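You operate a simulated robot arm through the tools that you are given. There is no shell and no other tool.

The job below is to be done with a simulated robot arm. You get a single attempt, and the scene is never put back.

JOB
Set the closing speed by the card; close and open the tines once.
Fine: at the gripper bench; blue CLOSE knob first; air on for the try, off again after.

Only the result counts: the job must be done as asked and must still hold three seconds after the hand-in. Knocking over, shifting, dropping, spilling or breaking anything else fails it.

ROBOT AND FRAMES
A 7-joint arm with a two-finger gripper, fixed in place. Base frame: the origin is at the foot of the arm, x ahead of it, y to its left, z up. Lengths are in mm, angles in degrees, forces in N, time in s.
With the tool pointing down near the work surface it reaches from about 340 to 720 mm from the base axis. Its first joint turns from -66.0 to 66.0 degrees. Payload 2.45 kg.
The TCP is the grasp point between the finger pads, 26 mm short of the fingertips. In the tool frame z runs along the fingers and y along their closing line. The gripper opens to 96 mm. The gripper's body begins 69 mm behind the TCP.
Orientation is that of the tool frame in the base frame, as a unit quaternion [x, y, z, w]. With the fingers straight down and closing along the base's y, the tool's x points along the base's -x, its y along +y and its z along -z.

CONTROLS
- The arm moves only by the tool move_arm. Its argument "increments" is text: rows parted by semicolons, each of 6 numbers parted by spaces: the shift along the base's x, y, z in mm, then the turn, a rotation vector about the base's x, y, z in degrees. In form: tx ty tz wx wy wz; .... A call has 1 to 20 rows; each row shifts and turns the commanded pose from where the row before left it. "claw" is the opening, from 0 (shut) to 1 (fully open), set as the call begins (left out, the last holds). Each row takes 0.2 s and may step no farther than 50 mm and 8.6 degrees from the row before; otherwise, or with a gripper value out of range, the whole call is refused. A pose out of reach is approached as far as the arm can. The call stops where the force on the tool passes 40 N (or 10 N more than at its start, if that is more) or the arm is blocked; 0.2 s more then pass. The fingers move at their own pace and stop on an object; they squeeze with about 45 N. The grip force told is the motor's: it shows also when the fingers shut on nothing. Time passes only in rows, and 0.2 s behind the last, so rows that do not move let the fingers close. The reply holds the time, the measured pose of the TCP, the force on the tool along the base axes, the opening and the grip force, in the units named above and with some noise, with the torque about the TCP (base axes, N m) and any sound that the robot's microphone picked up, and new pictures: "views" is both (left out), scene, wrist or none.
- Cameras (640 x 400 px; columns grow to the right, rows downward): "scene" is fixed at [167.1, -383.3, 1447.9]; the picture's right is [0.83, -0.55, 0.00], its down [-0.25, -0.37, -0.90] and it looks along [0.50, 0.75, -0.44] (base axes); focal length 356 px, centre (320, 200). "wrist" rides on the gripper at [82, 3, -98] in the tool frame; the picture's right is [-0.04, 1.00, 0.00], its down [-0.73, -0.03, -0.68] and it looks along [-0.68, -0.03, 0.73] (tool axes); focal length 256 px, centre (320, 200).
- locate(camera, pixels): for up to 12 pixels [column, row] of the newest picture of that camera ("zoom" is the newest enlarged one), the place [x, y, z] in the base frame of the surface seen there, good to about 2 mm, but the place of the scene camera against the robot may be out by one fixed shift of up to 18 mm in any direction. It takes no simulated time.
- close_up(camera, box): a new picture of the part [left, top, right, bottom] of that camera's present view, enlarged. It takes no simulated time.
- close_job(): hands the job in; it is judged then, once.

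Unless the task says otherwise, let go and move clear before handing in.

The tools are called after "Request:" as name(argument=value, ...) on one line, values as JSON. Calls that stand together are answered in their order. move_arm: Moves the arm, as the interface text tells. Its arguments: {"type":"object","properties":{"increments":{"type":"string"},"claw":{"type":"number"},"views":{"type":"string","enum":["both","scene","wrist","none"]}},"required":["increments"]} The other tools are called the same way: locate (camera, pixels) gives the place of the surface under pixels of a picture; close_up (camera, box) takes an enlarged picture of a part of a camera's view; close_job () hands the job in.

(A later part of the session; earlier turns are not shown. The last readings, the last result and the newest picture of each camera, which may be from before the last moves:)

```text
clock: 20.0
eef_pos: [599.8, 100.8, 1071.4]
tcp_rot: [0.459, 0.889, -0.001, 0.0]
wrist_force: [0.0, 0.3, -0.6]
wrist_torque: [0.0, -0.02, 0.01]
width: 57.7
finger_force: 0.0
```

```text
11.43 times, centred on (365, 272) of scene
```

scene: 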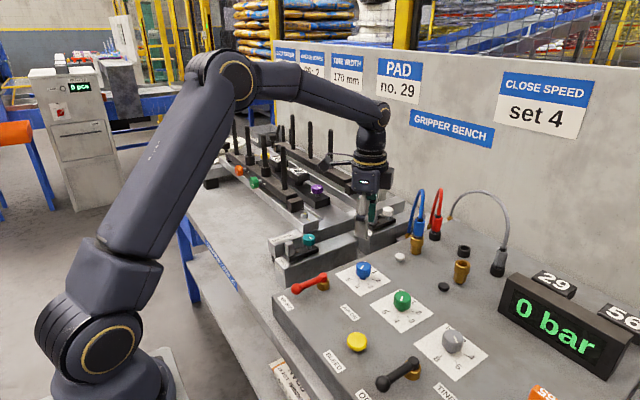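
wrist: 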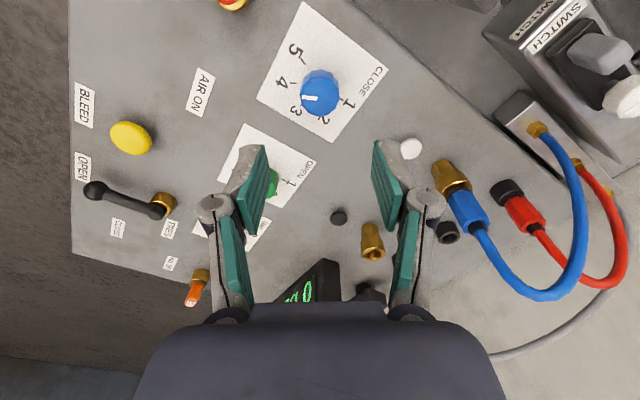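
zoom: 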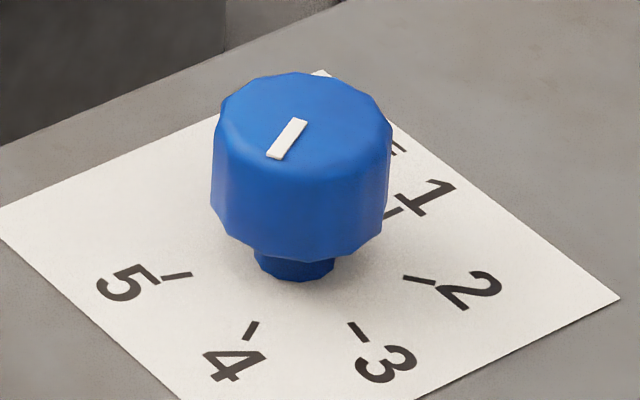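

Both cameras agree the stripe is parallel to tick 4 within about 2°, so the CLOSE speed is set. Now I'll measure the red air lever, the black tines lever and their labels.

Request:
close_up(camera="wrist", box=[60, 50, 260, 310])

Request:
locate(camera="wrist", pixels=[[95, 190], [125, 202], [155, 211], [165, 202], [82, 165], [118, 228], [167, 228], [202, 92], [84, 104], [131, 138], [171, 262]])

Request:
locate(camera="scene", pixels=[[299, 288], [296, 292], [310, 283], [322, 279], [324, 286], [280, 302], [284, 304], [350, 311], [382, 382], [400, 371], [411, 361], [413, 372]])

Request:
close_up(camera="scene", box=[330, 320, 470, 400])

```text
1.54 times, centred on (160, 180) of wrist
```

zoom: 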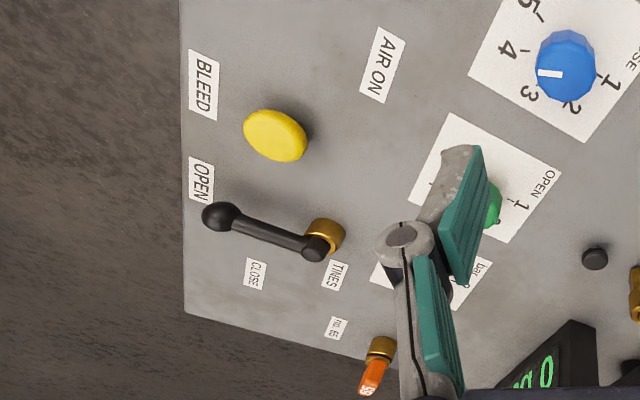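

```text
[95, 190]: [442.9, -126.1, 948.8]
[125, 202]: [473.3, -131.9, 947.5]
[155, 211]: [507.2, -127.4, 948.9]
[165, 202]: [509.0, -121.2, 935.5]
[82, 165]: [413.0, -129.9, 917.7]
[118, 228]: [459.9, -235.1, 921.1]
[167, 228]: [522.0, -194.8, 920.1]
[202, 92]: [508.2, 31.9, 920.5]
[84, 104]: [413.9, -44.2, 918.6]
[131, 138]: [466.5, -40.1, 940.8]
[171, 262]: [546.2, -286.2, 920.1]
```

```text
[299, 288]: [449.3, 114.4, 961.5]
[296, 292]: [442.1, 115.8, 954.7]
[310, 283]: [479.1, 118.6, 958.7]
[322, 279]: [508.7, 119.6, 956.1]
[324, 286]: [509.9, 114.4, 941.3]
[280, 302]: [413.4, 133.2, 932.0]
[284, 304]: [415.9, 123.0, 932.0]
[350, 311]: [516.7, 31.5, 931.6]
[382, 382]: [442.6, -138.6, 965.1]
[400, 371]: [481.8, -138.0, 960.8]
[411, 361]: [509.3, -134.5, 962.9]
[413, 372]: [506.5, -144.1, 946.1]
```

```text
4.57 times, centred on (400, 360) of scene
```

zoom: 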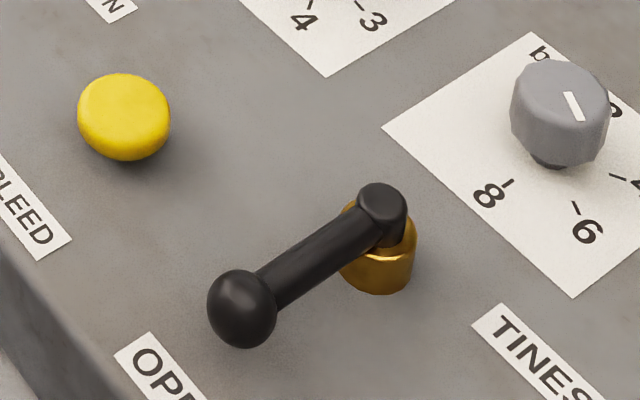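

Red lever: ball near (433,126), hub near (502,126), AIR OFF along −x and AIR ON along −y; black lever: hub near (502,−130), OPEN along −x, CLOSE label at (460,−235). I'll move above the red lever with the hand turned back to straight.

Request:
move_arm(increments="-20 3 0 0 0 7.8; -20 3 0 0 0 7.8; -20 3 0 0 0 7.8; -20 4 0 0 0 7.8; -20 4 0 0 0 7.8; -20 4 0 0 0 7.8; -20 4 0 0 0 7.8; 0 0 0 0 0 0", claw=0.5, views="both")

Request:
close_up(camera="wrist", box=[220, 40, 420, 200])

```text
clock: 21.8
eef_pos: [456.8, 127.8, 1069.0]
tcp_rot: [0.0, 1.0, 0.0, 0.0]
wrist_force: [-0.1, -1.1, 1.0]
wrist_torque: [-0.01, 0.05, 0.0]
width: 47.9
finger_force: 0.1
```

scene: 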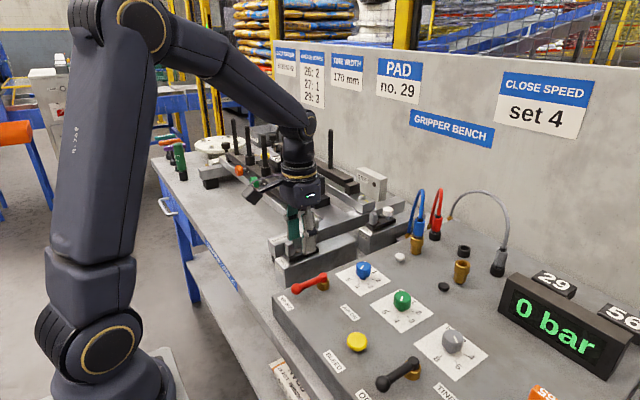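
wrist: 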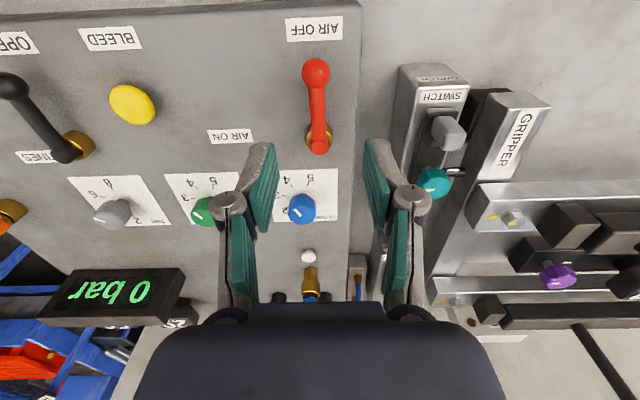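

```text
2.50 times, centred on (320, 120) of wrist
```

zoom: 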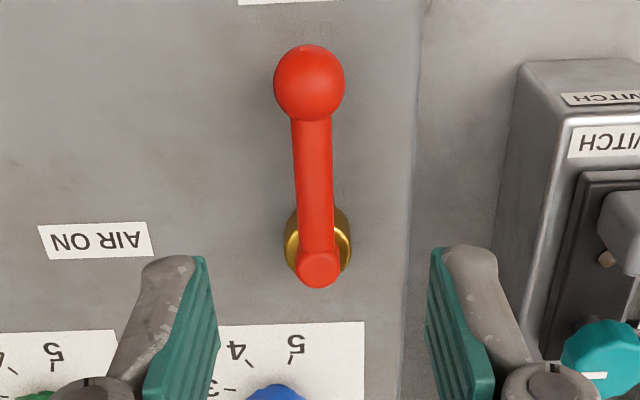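

The lever is clear in view: ball (316,73), hub (318,145). I'll locate it and the neighbouring SWITCH box for clearance.

Request:
locate(camera="wrist", pixels=[[316, 72], [303, 72], [329, 72], [317, 105], [310, 105], [324, 105], [318, 147], [318, 134], [400, 80], [395, 150], [318, 62], [230, 135]])

Request:
locate(camera="wrist", pixels=[[360, 20], [352, 150], [405, 130], [440, 130], [433, 180], [333, 140], [307, 140]])

```text
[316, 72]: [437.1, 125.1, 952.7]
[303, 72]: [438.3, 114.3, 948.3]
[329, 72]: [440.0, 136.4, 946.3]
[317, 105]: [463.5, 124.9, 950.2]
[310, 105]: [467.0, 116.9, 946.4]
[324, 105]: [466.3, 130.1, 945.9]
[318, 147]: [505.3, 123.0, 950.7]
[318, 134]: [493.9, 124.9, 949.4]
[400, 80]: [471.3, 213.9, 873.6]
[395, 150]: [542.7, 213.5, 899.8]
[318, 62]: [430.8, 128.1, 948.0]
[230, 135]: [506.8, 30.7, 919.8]
```

```text
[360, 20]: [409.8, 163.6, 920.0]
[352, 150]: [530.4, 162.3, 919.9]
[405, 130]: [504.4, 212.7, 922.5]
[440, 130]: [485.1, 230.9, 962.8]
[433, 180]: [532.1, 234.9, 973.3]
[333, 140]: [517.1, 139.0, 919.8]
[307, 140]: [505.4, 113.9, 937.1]
```

The lever's arm is about 14 mm thick at z≈943, hub at about (503,124.5), ball radius ≈65 mm. Before gripping I'll test in free air whether the hand can turn to +90° yaw here.

Request:
move_arm(increments="0 0 0 0 0 8.2; 0 0 0 0 0 8.2; 0 0 0 0 0 8.2; 0 0 0 0 0 8.2; 0 0 0 0 0 8.2; 0 0 0 0 0 8.2; 0 0 0 0 0 8.2; 0 0 0 0 0 8.2; 0 0 0 0 0 8.2; 0 0 0 0 0 8.2; 0 0 0 0 0 8; 0 0 0 0 0 0", views="wrist")

```text
clock: 24.4
eef_pos: [457.8, 127.3, 1070.7]
tcp_rot: [-0.707, 0.707, 0.0, 0.0]
wrist_force: [-1.4, 0.9, -0.3]
wrist_torque: [0.02, -0.02, 0.01]
width: 48.2
finger_force: 0.1
```

wrist: 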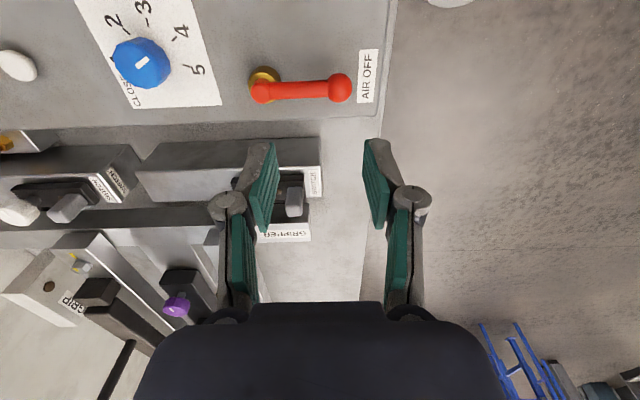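

Yaw +90° is reachable. I'll turn back to 0° and move above the grip point (461, 124.5).

Request:
move_arm(increments="0 0 0 0 0 -8.2; 0 0 0 0 0 -8.2; 0 0 0 0 0 -8.2; 0 0 0 0 0 -8.2; 0 0 0 0 0 -8.2; 0 0 0 0 0 -8.2; 0 0 0 0 0 -8.2; 0 0 -10 0 0 -8.2; 0 0 -20 0 0 -8.2; 0 0 -20 0 0 -8.2; 3 -2.5 -20 0 0 -8; 0 0 0 0 0 0", views="wrist")

Request:
close_up(camera="wrist", box=[240, 60, 400, 210])

```text
clock: 27.0
eef_pos: [459.8, 126.4, 1002.6]
tcp_rot: [0.002, 1.0, 0.0, 0.0]
wrist_force: [0.3, 0.2, 0.0]
wrist_torque: [-0.01, -0.01, 0.03]
width: 48.0
finger_force: 0.1
```

wrist: 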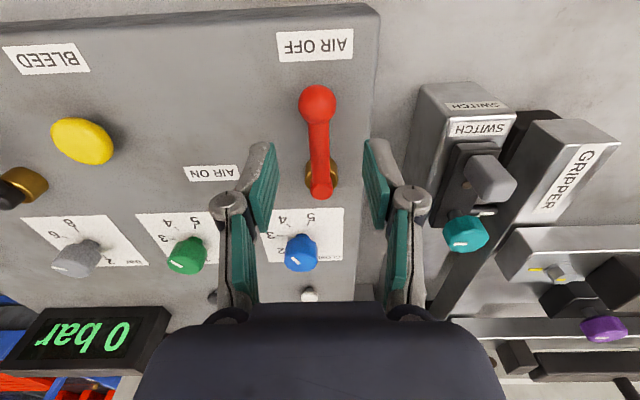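

```text
2.67 times, centred on (320, 135) of wrist
```

zoom: 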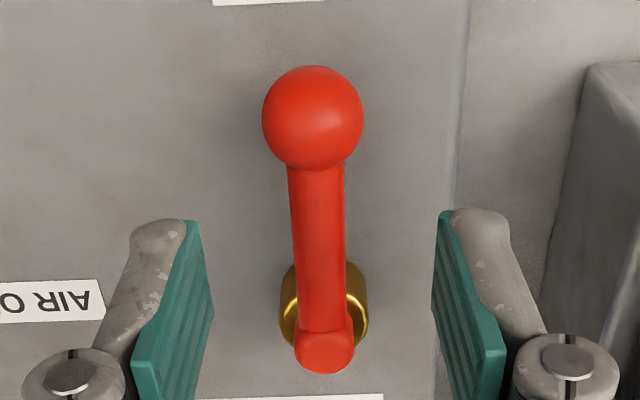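

The lever arm is centred between the fingers. I'll move 4 mm toward the hub, go down to z≈955 and close on the arm.

Request:
move_arm(increments="4 0 -15 0 0 0; 0 0 -15 0 0 0; 0 0 -10 0 0 0; 0 0 -7 0 0 0; 0 0 0 0 0 0", views="none")

Request:
move_arm(increments="0 0 0 0 0 0; 0 0 0 0 0 0; 0 0 0 0 0 0", claw=0.0, views="wrist")

```text
clock: 28.2
eef_pos: [467.1, 126.3, 954.4]
tcp_rot: [0.001, 1.0, -0.001, 0.0]
wrist_force: [0.0, 0.6, 0.2]
wrist_torque: [0.02, 0.04, -0.01]
width: 47.9
finger_force: 0.0
```

```text
clock: 29.0
eef_pos: [467.2, 124.2, 953.6]
tcp_rot: [0.002, 1.0, 0.0, 0.0]
wrist_force: [0.3, -9.7, -0.7]
wrist_torque: [-0.09, -0.1, 0.09]
width: 13.2
finger_force: 33.5
```

wrist: 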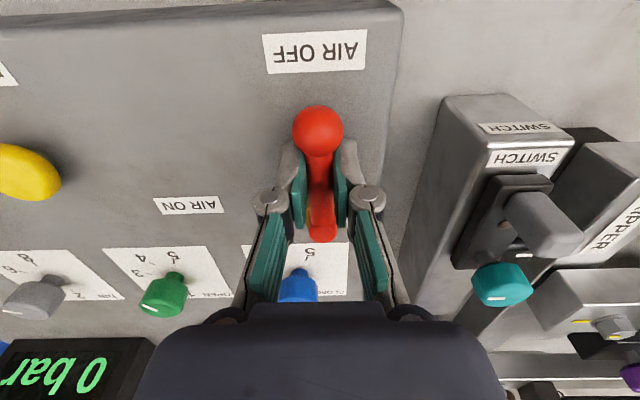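

The arm of the red lever is gripped at 13.2 mm. I'll swing it along the arc toward AIR ON, first half.

Request:
move_arm(increments="0.33 -4.96 0 0 0 7.5; 0.97 -4.87 0 0 0 7.5; 1.6 -4.71 0 0 0 7.5; 2.2 -4.46 0 0 0 7.5; 2.76 -4.13 0 0 0 7.5; 3.28 -3.74 0 0 0 7.5; 0 0 0 0 0 0", views="wrist")

```text
clock: 30.6
eef_pos: [477.6, 96.7, 954.2]
tcp_rot: [-0.381, 0.924, -0.001, 0.001]
wrist_force: [15.5, -18.7, -11.2]
wrist_torque: [-0.6, 0.34, -0.95]
width: 13.1
finger_force: 40.1
```

wrist: 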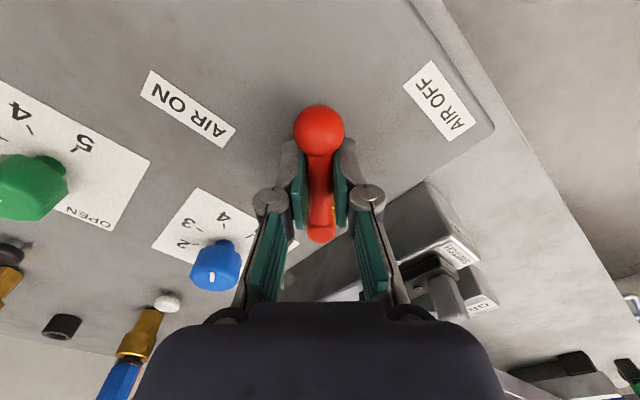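

The lever follows (now halfway, 45°); forces stay below 25 N. I'll carry on to the AIR ON end with a slight forward correction.

Request:
move_arm(increments="4.4 -3.9 0 0 0 7.5; 4.5 -3.1 0 0 0 7.5; 4.6 -2.3 0 0 0 7.5; 4.71 -1.6 0 0 0 7.5; 0 0 0 0 0 0", views="none")

```text
clock: 31.8
eef_pos: [496.3, 85.7, 953.9]
tcp_rot: [-0.607, 0.795, -0.001, 0.0]
wrist_force: [21.1, -18.8, -16.9]
wrist_torque: [-0.24, -0.21, -0.98]
width: 13.0
finger_force: 39.8
```

Forces are only from a small mismatch between angle and position; relieving forward by about 1.3 mm, then finishing the last 15°.

Request:
move_arm(increments="1.2 -0.9 0 0 0 0; 5.1 -1.2 0 0 0 7.5; 5.1 -0.5 0 0 0 7.5; 0 0 0 0 0 0", views="both")

Request:
close_up(camera="scene", box=[260, 240, 420, 350])

```text
clock: 32.8
eef_pos: [508.2, 84.0, 953.5]
tcp_rot: [-0.707, 0.707, 0.0, 0.0]
wrist_force: [13.0, -17.6, -0.7]
wrist_torque: [-0.53, -0.09, -0.53]
width: 13.1
finger_force: 39.6
```

scene: 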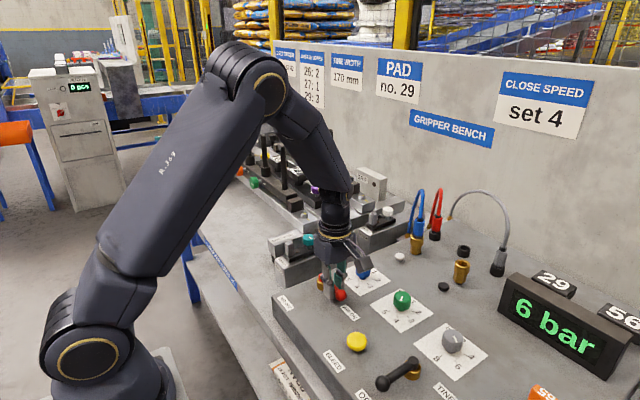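
wrist: 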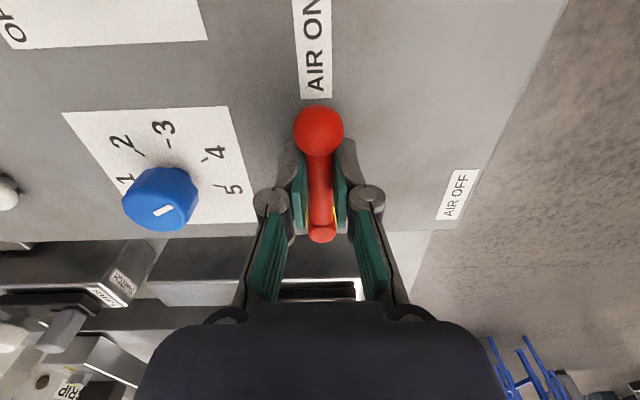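

```text
3.64 times, centred on (340, 295) of scene
```

zoom: 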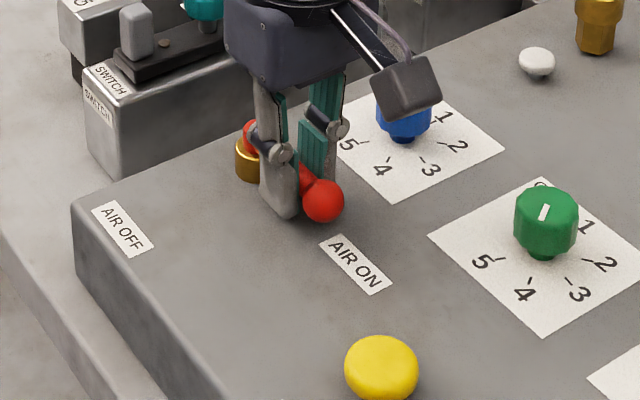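

The gauge now reads 6 bar, so the air is on. I'll release, rise, and travel over to the black tines lever while turning back to 0°.

Request:
move_arm(increments="0 0 0 0 0 0; 0 0 0 0 0 0; 0 0 10 0 0 0; 0 0 30 0 0 0; 0 0 40 0 0 0; 0 0 30 0 0 0; 0 0 0 0 0 0", claw=0.4, views="both")

Request:
close_up(camera="scene", box=[140, 100, 420, 290])

Request:
close_up(camera="scene", box=[260, 240, 420, 350])

```text
clock: 34.4
eef_pos: [506.6, 83.2, 1063.8]
tcp_rot: [-0.707, 0.708, -0.001, -0.001]
wrist_force: [-0.5, -0.3, 0.8]
wrist_torque: [-0.02, 0.0, -0.02]
width: 38.5
finger_force: 0.0
```

scene: 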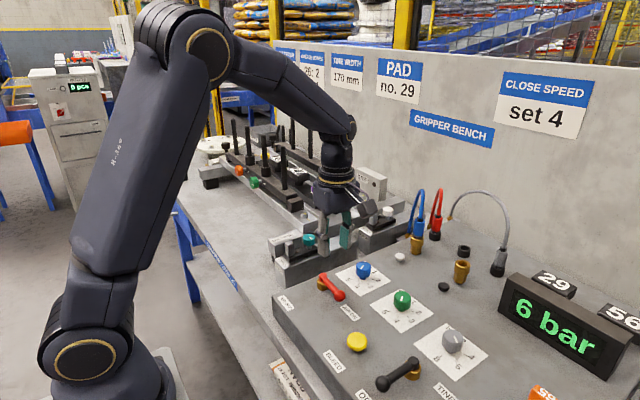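
wrist: 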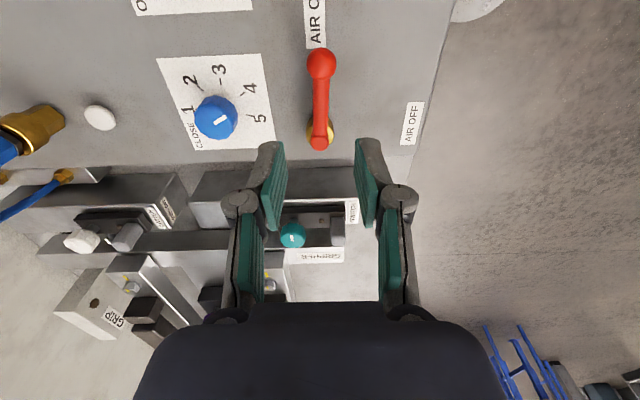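

```text
2.11 times, centred on (280, 195) of scene
```

zoom: 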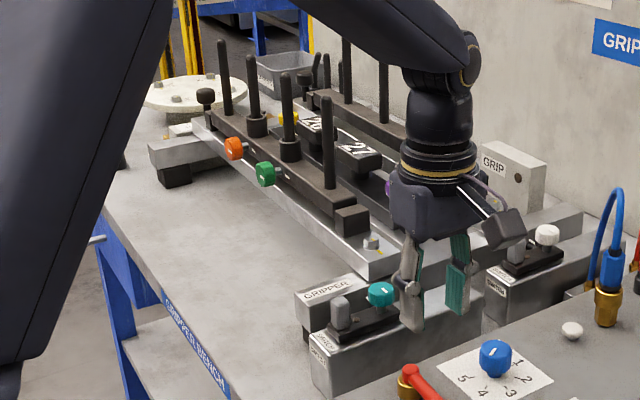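

```text
3.64 times, centred on (340, 295) of scene
```

zoom: 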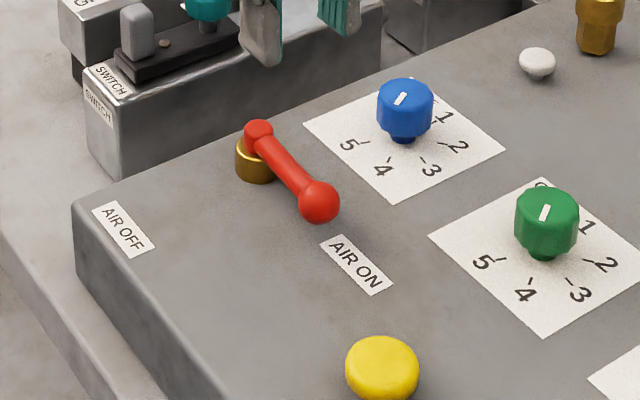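

The red lever rests at AIR ON and the gauge shows 6 bar; the blue stripe is unchanged. I'll travel above the black tines lever with the hand turning back to 0°.

Request:
move_arm(increments="-3.9 -19.4 0 0 0 -8.2; -3.9 -19.4 0 0 0 -8.2; -3.9 -19.4 0 0 0 -8.2; -3.9 -19.4 0 0 0 -8.2; -3.9 -19.4 0 0 0 -8.2; -3.9 -19.4 0 0 0 -8.2; -3.9 -19.4 0 0 0 -8.2; -3.9 -19.4 0 0 0 -8.2; -3.9 -19.4 0 0 0 -8.2; -3.9 -19.4 0 0 0 -8.2; -3.6 -19 0 0 0 -8; 0 0 0 0 0 0", claw=0.5, views="both")

Request:
close_up(camera="wrist", box=[200, 20, 420, 200])

Request:
close_up(camera="scene", box=[140, 100, 420, 290])

```text
clock: 37.0
eef_pos: [463.6, -128.0, 1064.0]
tcp_rot: [0.002, 1.0, 0.0, 0.001]
wrist_force: [-0.5, -1.0, -0.2]
wrist_torque: [-0.04, 0.01, 0.02]
width: 48.2
finger_force: 0.1
```

scene: 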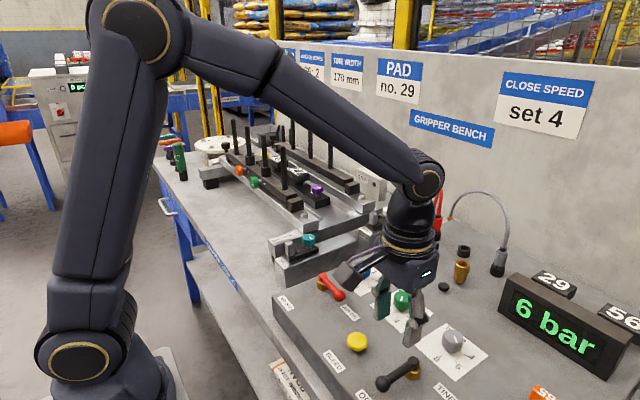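
wrist: 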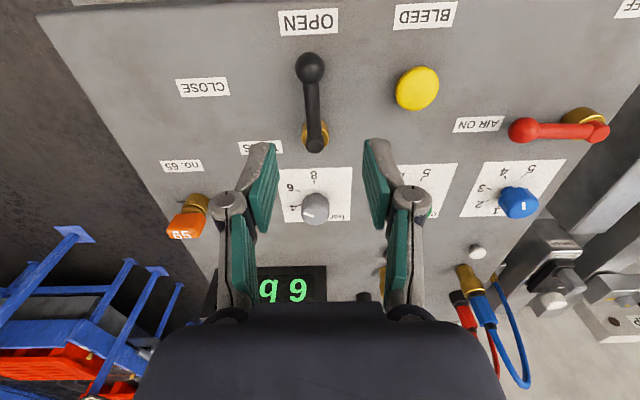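

```text
2.22 times, centred on (310, 110) of wrist
```

zoom: 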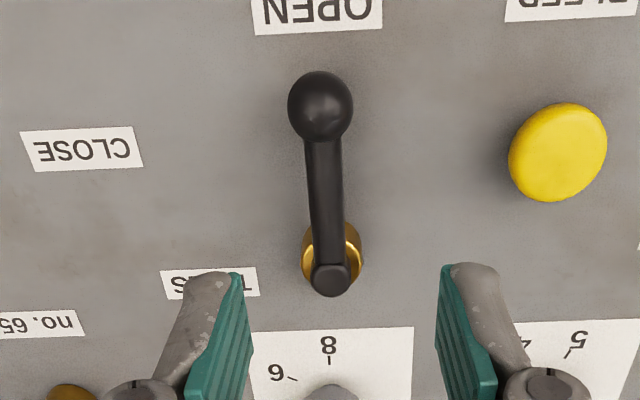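

```text
2.11 times, centred on (280, 195) of scene
```

zoom: 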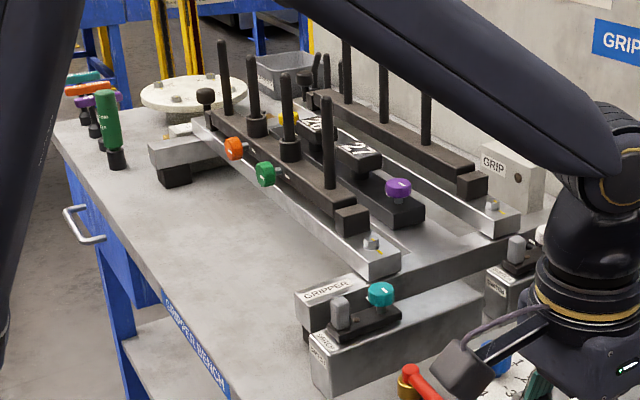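

The black lever sits centred at wrist (312,100), at OPEN. I'll test in free air that the hand can follow its arc to +90° at (502,−168).

Request:
move_arm(increments="3.5 -3.6 0 0 0 8.2; 3.5 -3.6 0 0 0 8.2; 3.5 -3.6 0 0 0 8.2; 3.5 -3.6 0 0 0 8.2; 3.5 -3.6 0 0 0 8.2; 3.5 -3.6 0 0 0 8.2; 3.5 -3.6 0 0 0 8.2; 3.5 -3.6 0 0 0 8.2; 3.5 -3.6 0 0 0 8.2; 3.5 -3.6 0 0 0 8.2; 3 -4 0 0 0 8; 0 0 0 0 0 0", views="wrist")

Request:
locate(camera="scene", pixels=[[304, 217], [320, 228], [358, 212], [311, 222], [365, 206], [278, 173], [354, 190], [280, 210]])

```text
clock: 39.6
eef_pos: [500.8, -169.8, 1064.1]
tcp_rot: [-0.707, 0.707, 0.0, 0.0]
wrist_force: [0.5, 0.0, 0.0]
wrist_torque: [-0.02, -0.01, -0.04]
width: 47.8
finger_force: 0.1
```

wrist: 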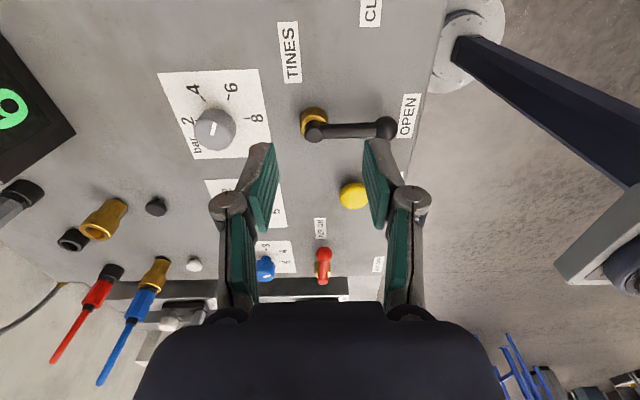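

```text
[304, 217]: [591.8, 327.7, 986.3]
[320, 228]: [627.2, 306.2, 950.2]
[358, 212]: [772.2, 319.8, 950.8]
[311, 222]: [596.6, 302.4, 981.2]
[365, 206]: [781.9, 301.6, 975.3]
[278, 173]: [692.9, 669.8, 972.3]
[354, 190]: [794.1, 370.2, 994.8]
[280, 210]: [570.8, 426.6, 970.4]
```

Reach is fine there. I'll come back to 0° above the arm of the black lever at about (467,−128.5) and lower part-way.

Request:
move_arm(increments="-3.1 3.7 0 0 0 -8.2; -3.1 3.7 0 0 0 -8.2; -3.1 3.7 0 0 0 -8.2; -3.1 3.7 0 0 0 -8.2; -3.1 3.7 0 0 0 -8.2; -3.1 3.7 0 0 0 -8.2; -3.1 3.7 0 0 0 -8.2; -3.1 3.7 0 0 0 -8.2; -3.1 3.7 -20 0 0 -8.2; -3.1 3.7 -20 0 0 -8.2; -3 3.5 -20 0 0 -8; 0 0 0 0 0 0", views="wrist")

Request:
close_up(camera="wrist", box=[240, 60, 400, 210])

Request:
locate(camera="wrist", pixels=[[317, 105], [319, 150], [322, 185], [310, 150], [328, 150], [322, 170]])

```text
clock: 42.2
eef_pos: [468.4, -128.5, 1005.0]
tcp_rot: [0.002, 1.0, 0.001, 0.0]
wrist_force: [0.3, -0.1, -0.1]
wrist_torque: [0.03, -0.01, 0.01]
width: 48.1
finger_force: 0.0
```

wrist: 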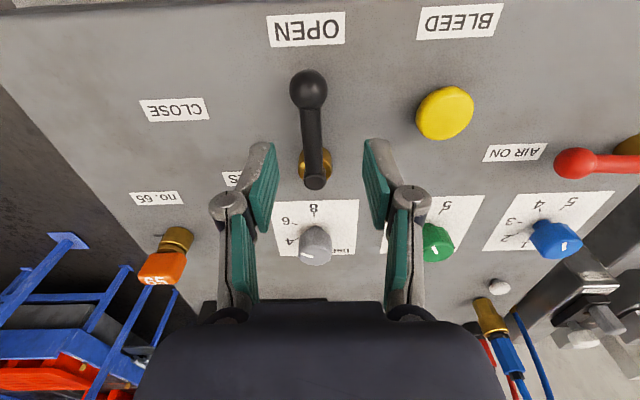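

```text
2.67 times, centred on (320, 135) of wrist
```

zoom: 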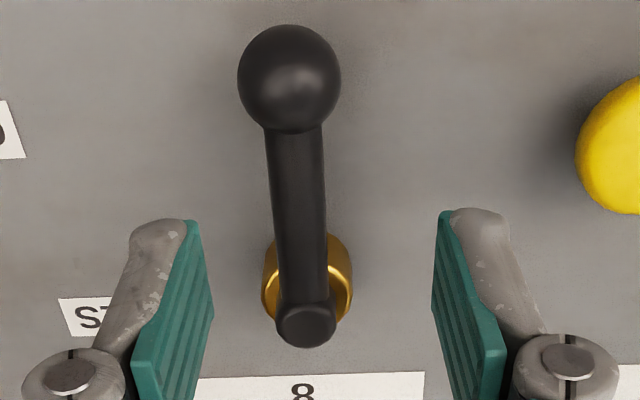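

```text
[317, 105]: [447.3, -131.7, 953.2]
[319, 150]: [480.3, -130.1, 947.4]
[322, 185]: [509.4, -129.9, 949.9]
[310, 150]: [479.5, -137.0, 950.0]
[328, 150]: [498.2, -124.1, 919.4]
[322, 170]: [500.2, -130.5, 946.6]
```

The lever arm is about 6 mm to the −y side of the finger axis (zoom u≈297). I'll shift (+2, −6), go down to z≈955 and grip the arm.

Request:
move_arm(increments="2 -6 -15 0 0 0; 0 0 -15 0 0 0; 0 0 -13 0 0 0; 0 0 -7 0 0 0; 0 0 0 0 0 0", views="wrist")

Request:
close_up(camera="wrist", box=[240, 80, 400, 230])

```text
clock: 43.4
eef_pos: [468.3, -134.6, 955.2]
tcp_rot: [0.001, 1.0, 0.0, -0.001]
wrist_force: [-0.2, 0.4, -0.4]
wrist_torque: [0.03, 0.01, 0.0]
width: 47.9
finger_force: 0.1
```

wrist: 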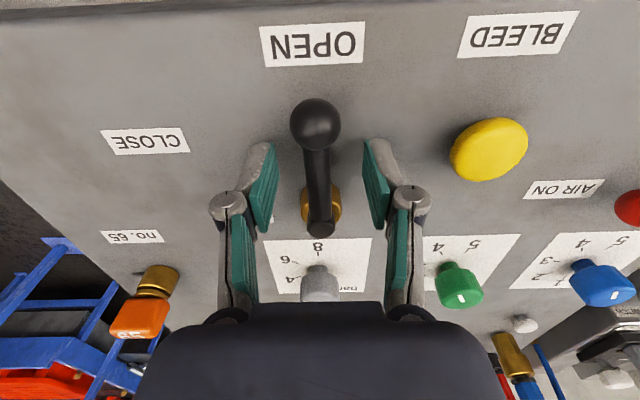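

```text
2.67 times, centred on (320, 155) of wrist
```

zoom: 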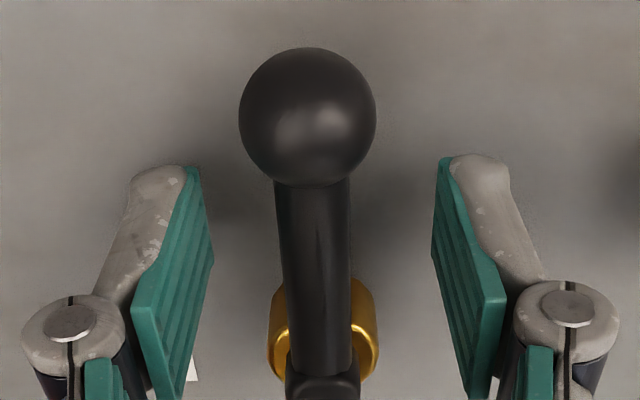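

The arm is centred between the pads. I'll close on it.

Request:
move_arm(increments="0 0 0 0 0 0; 0 0 0 0 0 0; 0 0 0 0 0 0", claw=0.0, views="none")

```text
clock: 44.2
eef_pos: [469.7, -134.7, 956.7]
tcp_rot: [0.002, 1.0, -0.001, 0.0]
wrist_force: [-0.8, -7.0, -3.3]
wrist_torque: [-0.11, -0.15, 0.07]
width: 13.2
finger_force: 34.0
```

The black lever is gripped at 13.2 mm. I'll swing it toward CLOSE in stages, watching the force, starting with 30°.

Request:
move_arm(increments="0.33 -4.96 0 0 0 7.5; 0.97 -4.87 0 0 0 7.5; 1.6 -4.71 0 0 0 7.5; 2.2 -4.46 0 0 0 7.5; 0 0 0 0 0 0", views="scene")

```text
clock: 45.4
eef_pos: [474.5, -154.4, 955.2]
tcp_rot: [-0.258, 0.966, 0.001, -0.001]
wrist_force: [-17.1, -13.8, 11.9]
wrist_torque: [-0.23, 0.3, -0.1]
width: 13.0
finger_force: 39.5
```

scene: 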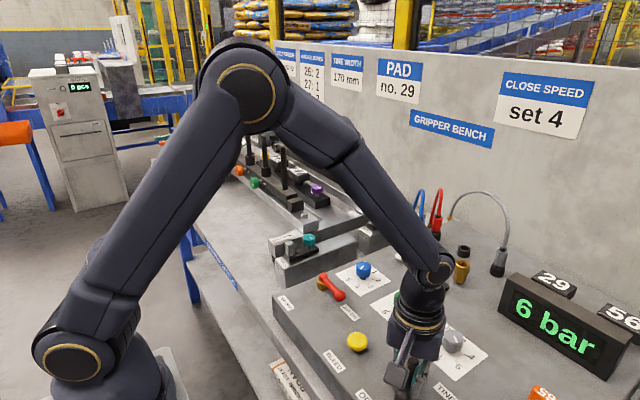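

Lever at about 30°; force is mostly radial, so I'll shift slightly outward and continue another 30°.

Request:
move_arm(increments="-0.9 -0.6 0 0 0 0; 2.76 -4.13 0 0 0 7.5; 3.1 -3.9 0 0 0 7.5; 3.6 -3.4 0 0 0 7.5; 4.0 -2.9 0 0 0 7.5; 0 0 0 0 0 0", views="both")

Request:
close_up(camera="scene", box=[140, 100, 420, 290])

```text
clock: 46.8
eef_pos: [489.4, -167.3, 954.2]
tcp_rot: [-0.501, 0.865, -0.001, 0.002]
wrist_force: [1.7, -0.9, 22.7]
wrist_torque: [0.01, -0.01, -0.05]
width: 13.0
finger_force: 39.5
```

scene: 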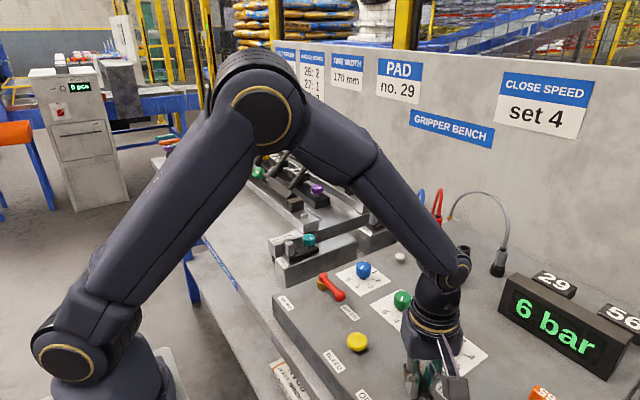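
wrist: 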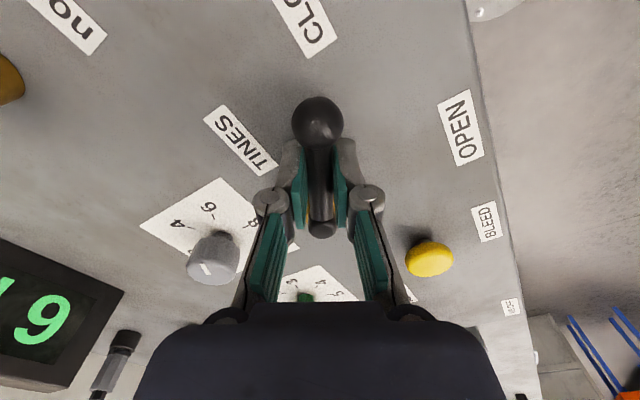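

```text
2.11 times, centred on (280, 195) of scene
```

zoom: 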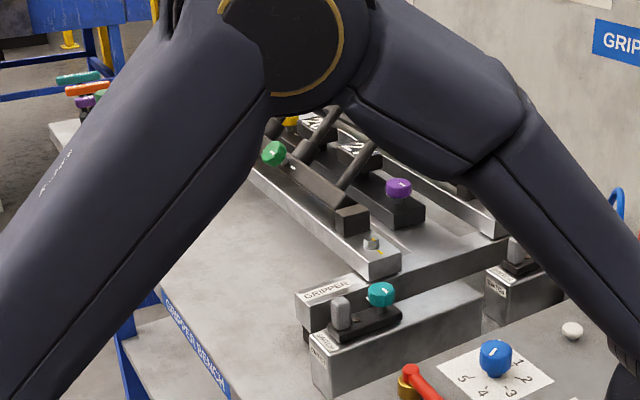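

The tines (rods) have begun to swing, so the valve has switched; the lever now points nearly at the CLOSE label. I'll push about 9° more toward the stop while watching the force.

Request:
move_arm(increments="2.3 -1.3 0 0 0 4; 2.4 -1.2 0 0 0 4; 0 0 0 0 0 0", views="both")

Request:
close_up(camera="scene", box=[140, 100, 420, 290])

```text
clock: 47.6
eef_pos: [489.5, -167.7, 953.1]
tcp_rot: [-0.559, 0.829, 0.003, -0.002]
wrist_force: [-21.0, 18.3, 19.4]
wrist_torque: [0.43, 0.09, -1.1]
width: 15.8
finger_force: 41.9
```

scene: 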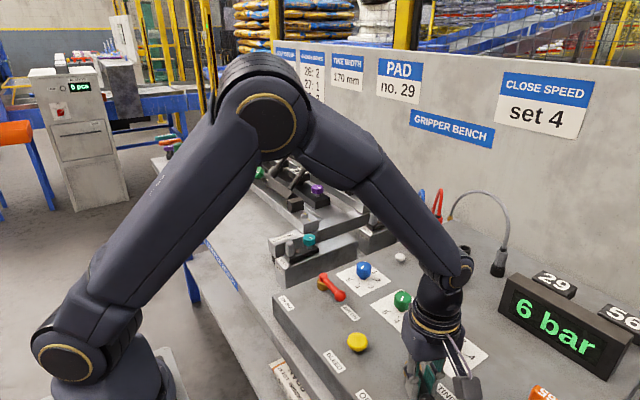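
wrist: 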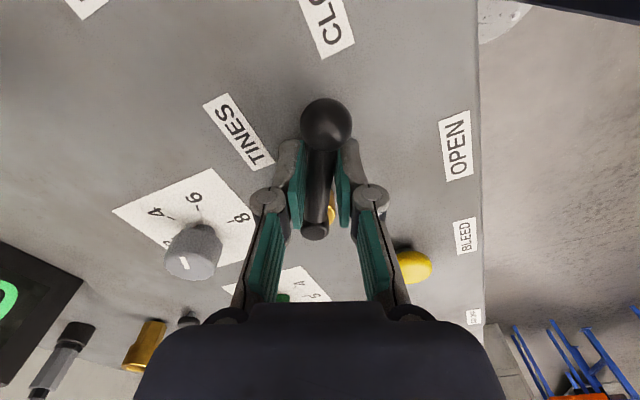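

```text
2.11 times, centred on (280, 195) of scene
```

zoom: 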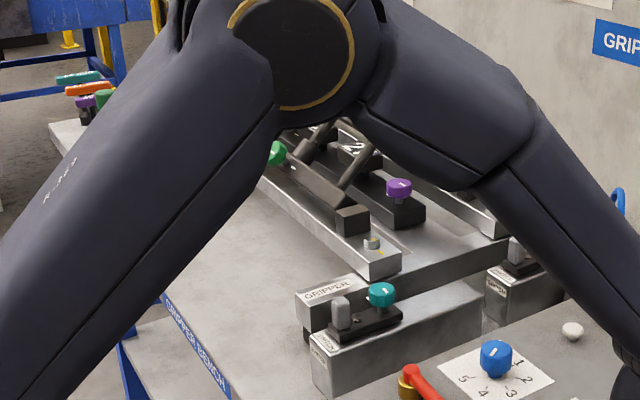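

The lever is against its CLOSE stop (force now opposes at about 28 N). I'll ease back a little to take the strain off, release and wait while looking at the tines.

Request:
move_arm(increments="-1.8 1.2 0 0 0 -4; -1.6 1.0 0 0 0 -3; 0 0 0 0 0 0", views="none")

Request:
move_arm(increments="0 0 0 0 0 0; 0 0 0 0 0 0; 0 0 10 0 0 0; 0 0 30 0 0 0; 0 0 40 0 0 0; 0 0 30 0 0 0; 0 0 0 0 0 0", claw=0.5, views="both")

Request:
close_up(camera="scene", box=[140, 100, 420, 290])

Request:
close_up(camera="wrist", box=[220, 0, 440, 200])

```text
clock: 48.4
eef_pos: [488.4, -168.8, 951.6]
tcp_rot: [-0.505, 0.863, 0.0, -0.001]
wrist_force: [1.5, 6.3, -19.2]
wrist_torque: [0.39, -0.26, -0.69]
width: 13.1
finger_force: 39.3
```

```text
clock: 50.0
eef_pos: [490.7, -170.2, 1062.1]
tcp_rot: [-0.507, 0.862, 0.0, 0.0]
wrist_force: [-0.7, 1.0, -0.2]
wrist_torque: [0.0, 0.01, -0.01]
width: 48.4
finger_force: 0.1
```

scene: 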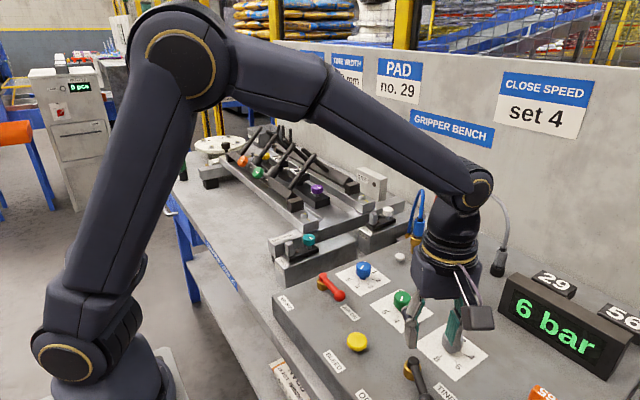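
wrist: 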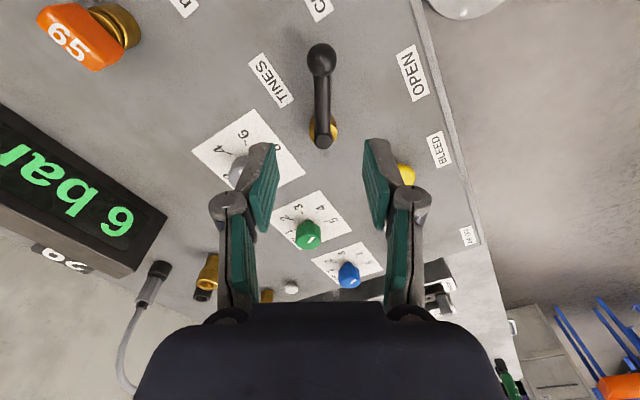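

```text
2.11 times, centred on (280, 195) of scene
```

zoom: 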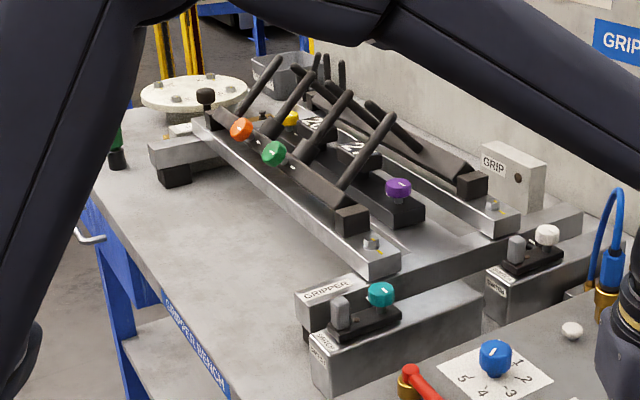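

```text
2.00 times, centred on (330, 100) of wrist
```

zoom: 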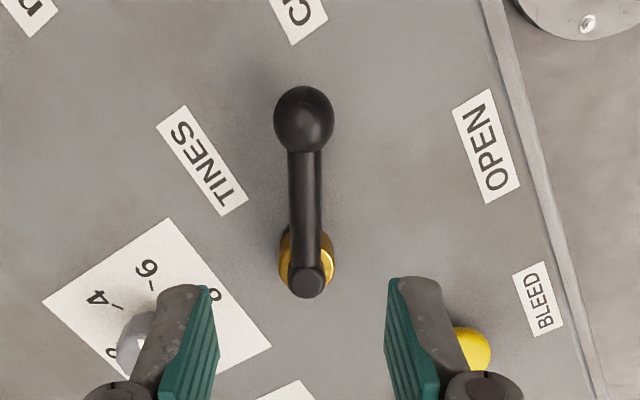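

The tines have folded inward on both bars. I'll wait a second to be sure that the closing stroke has finished, then look again.

Request:
move_arm(increments="0 0 0 0 0 0; 0 0 0 0 0 0; 0 0 0 0 0 0; 0 0 0 0 0 0; 0 0 0 0 0 0", views="scene")

Request:
close_up(camera="scene", box=[140, 100, 420, 290])

```text
clock: 51.2
eef_pos: [489.7, -169.8, 1061.9]
tcp_rot: [-0.507, 0.862, 0.0, 0.0]
wrist_force: [-0.8, 0.3, 0.3]
wrist_torque: [0.0, 0.01, -0.01]
width: 47.9
finger_force: 0.0
```

scene: 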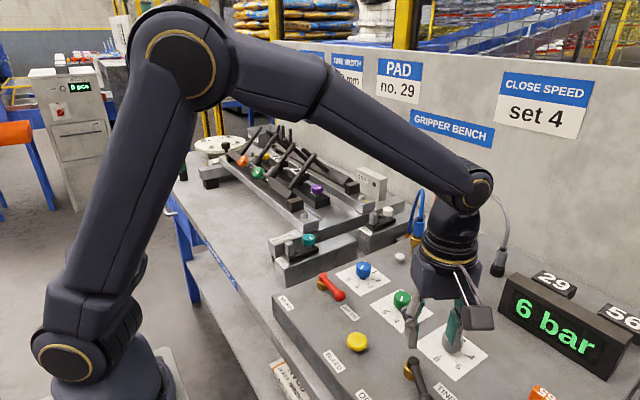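

```text
2.11 times, centred on (280, 195) of scene
```

zoom: 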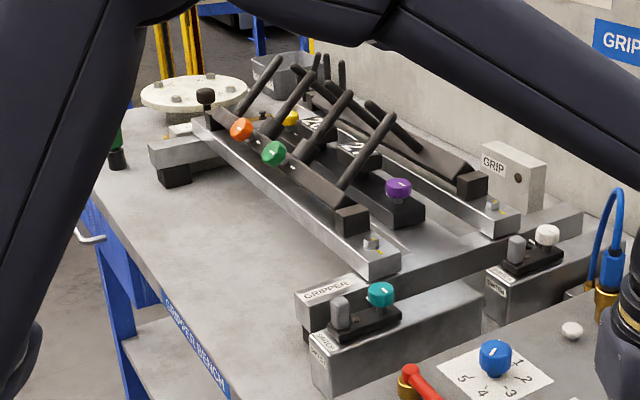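

The tines are unchanged after a second, so the closing stroke is complete. I'll go back down onto the lever and grip it again.

Request:
move_arm(increments="-0.8 0.4 -30 0 0 0; 0 0 -30 0 0 0; 0 0 -25 0 0 0; 0 0 -14 0 0 0; 0 0 -7 0 0 0; 0 0 0 0 0 0", claw=0.5, views="wrist")

Request:
close_up(camera="wrist", box=[240, 80, 400, 230])

```text
clock: 52.6
eef_pos: [487.5, -168.1, 956.2]
tcp_rot: [-0.506, 0.862, 0.0, 0.0]
wrist_force: [1.4, -0.3, 0.7]
wrist_torque: [-0.05, 0.01, 0.01]
width: 48.1
finger_force: 0.0
```

wrist: 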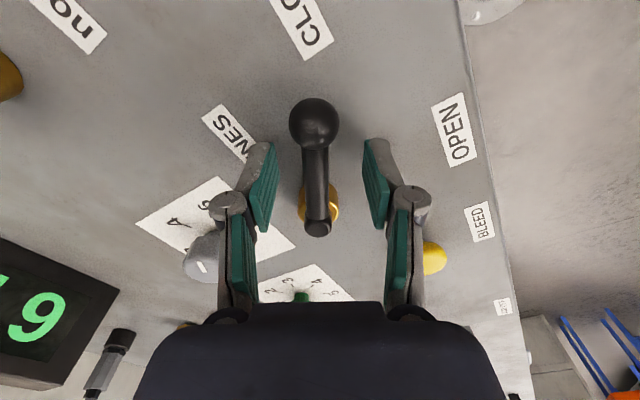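

```text
2.67 times, centred on (320, 155) of wrist
```

zoom: 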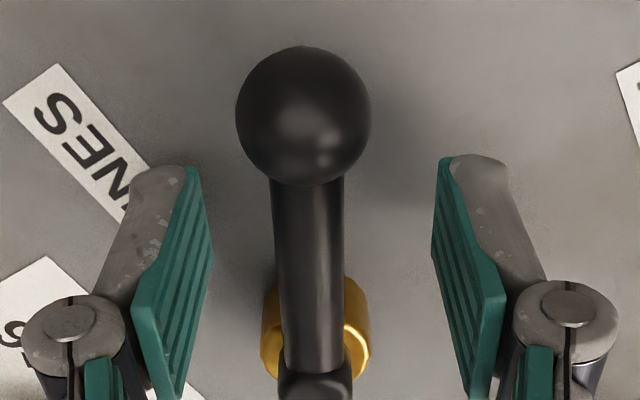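

The lever arm is between the pads, about 1.5 mm left. I'll nudge and grip.

Request:
move_arm(increments="1.2 -0.7 0 0 0 0; 0 0 0 0 0 0", views="none")

Request:
move_arm(increments="0 0 0 0 0 0; 0 0 0 0 0 0; 0 0 0 0 0 0", claw=0.0, views="none")

```text
clock: 53.2
eef_pos: [487.7, -167.0, 956.9]
tcp_rot: [-0.507, 0.862, 0.0, 0.0]
wrist_force: [-0.9, -0.3, 0.2]
wrist_torque: [0.0, 0.02, 0.03]
width: 48.2
finger_force: 0.1
```

```text
clock: 54.0
eef_pos: [489.1, -168.3, 956.4]
tcp_rot: [-0.506, 0.863, 0.0, 0.0]
wrist_force: [5.0, -1.6, -5.2]
wrist_torque: [-0.25, 0.01, -0.69]
width: 13.6
finger_force: 34.2
```

The lever is gripped again. I'll swing it back toward OPEN, first 35°.

Request:
move_arm(increments="-3.98 2.38 0 0 0 -6.8; -3.62 2.8 0 0 0 -6.8; -3.3 3.26 0 0 0 -6.8; -2.87 3.64 0 0 0 -6.8; -2.38 3.91 0 0 0 -6.8; 0 0 0 0 0 0", views="none")

```text
clock: 55.4
eef_pos: [472.4, -152.0, 957.4]
tcp_rot: [-0.231, 0.973, 0.0, 0.0]
wrist_force: [14.4, -7.8, -24.0]
wrist_torque: [-0.13, -0.07, -0.53]
width: 13.2
finger_force: 40.1
```

Following well, forces moderate (some downward pull). I'll ease 0.8 mm down and finish the swing to OPEN.

Request:
move_arm(increments="0.5 -0.3 -0.8 0 0 0; -1.92 4.0 0 0 0 -6.8; -1.39 4.3 0 0 0 -6.8; -0.82 4.4 0 0 0 -6.8; -0.29 4.5 0 0 0 -6.3; 0 0 0 0 0 0", views="both")

Request:
close_up(camera="scene", box=[140, 100, 420, 290])

```text
clock: 56.8
eef_pos: [469.8, -135.6, 958.3]
tcp_rot: [-0.002, 1.0, 0.0, 0.0]
wrist_force: [9.3, 2.9, -2.8]
wrist_torque: [0.04, 0.08, 0.11]
width: 13.2
finger_force: 39.4
```

scene: 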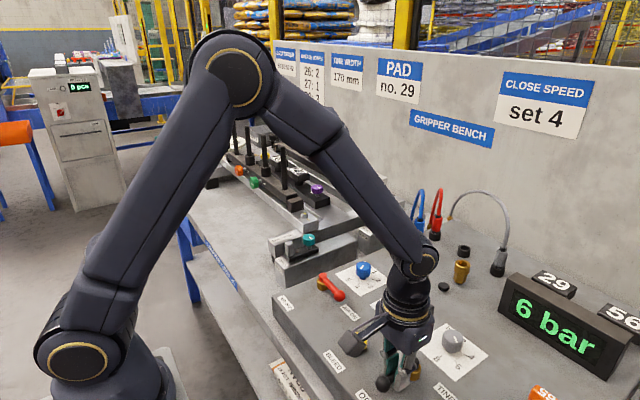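
wrist: 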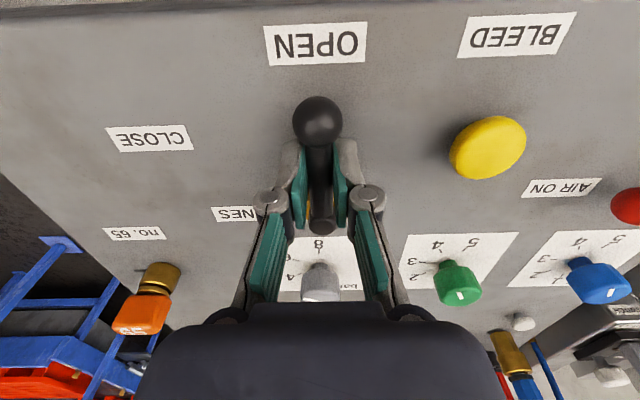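

```text
2.11 times, centred on (280, 195) of scene
```

zoom: 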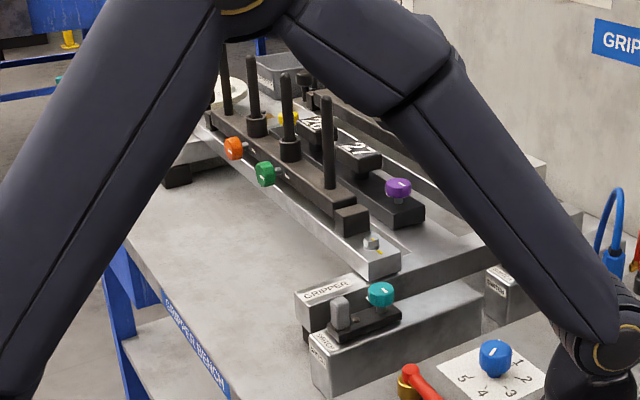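

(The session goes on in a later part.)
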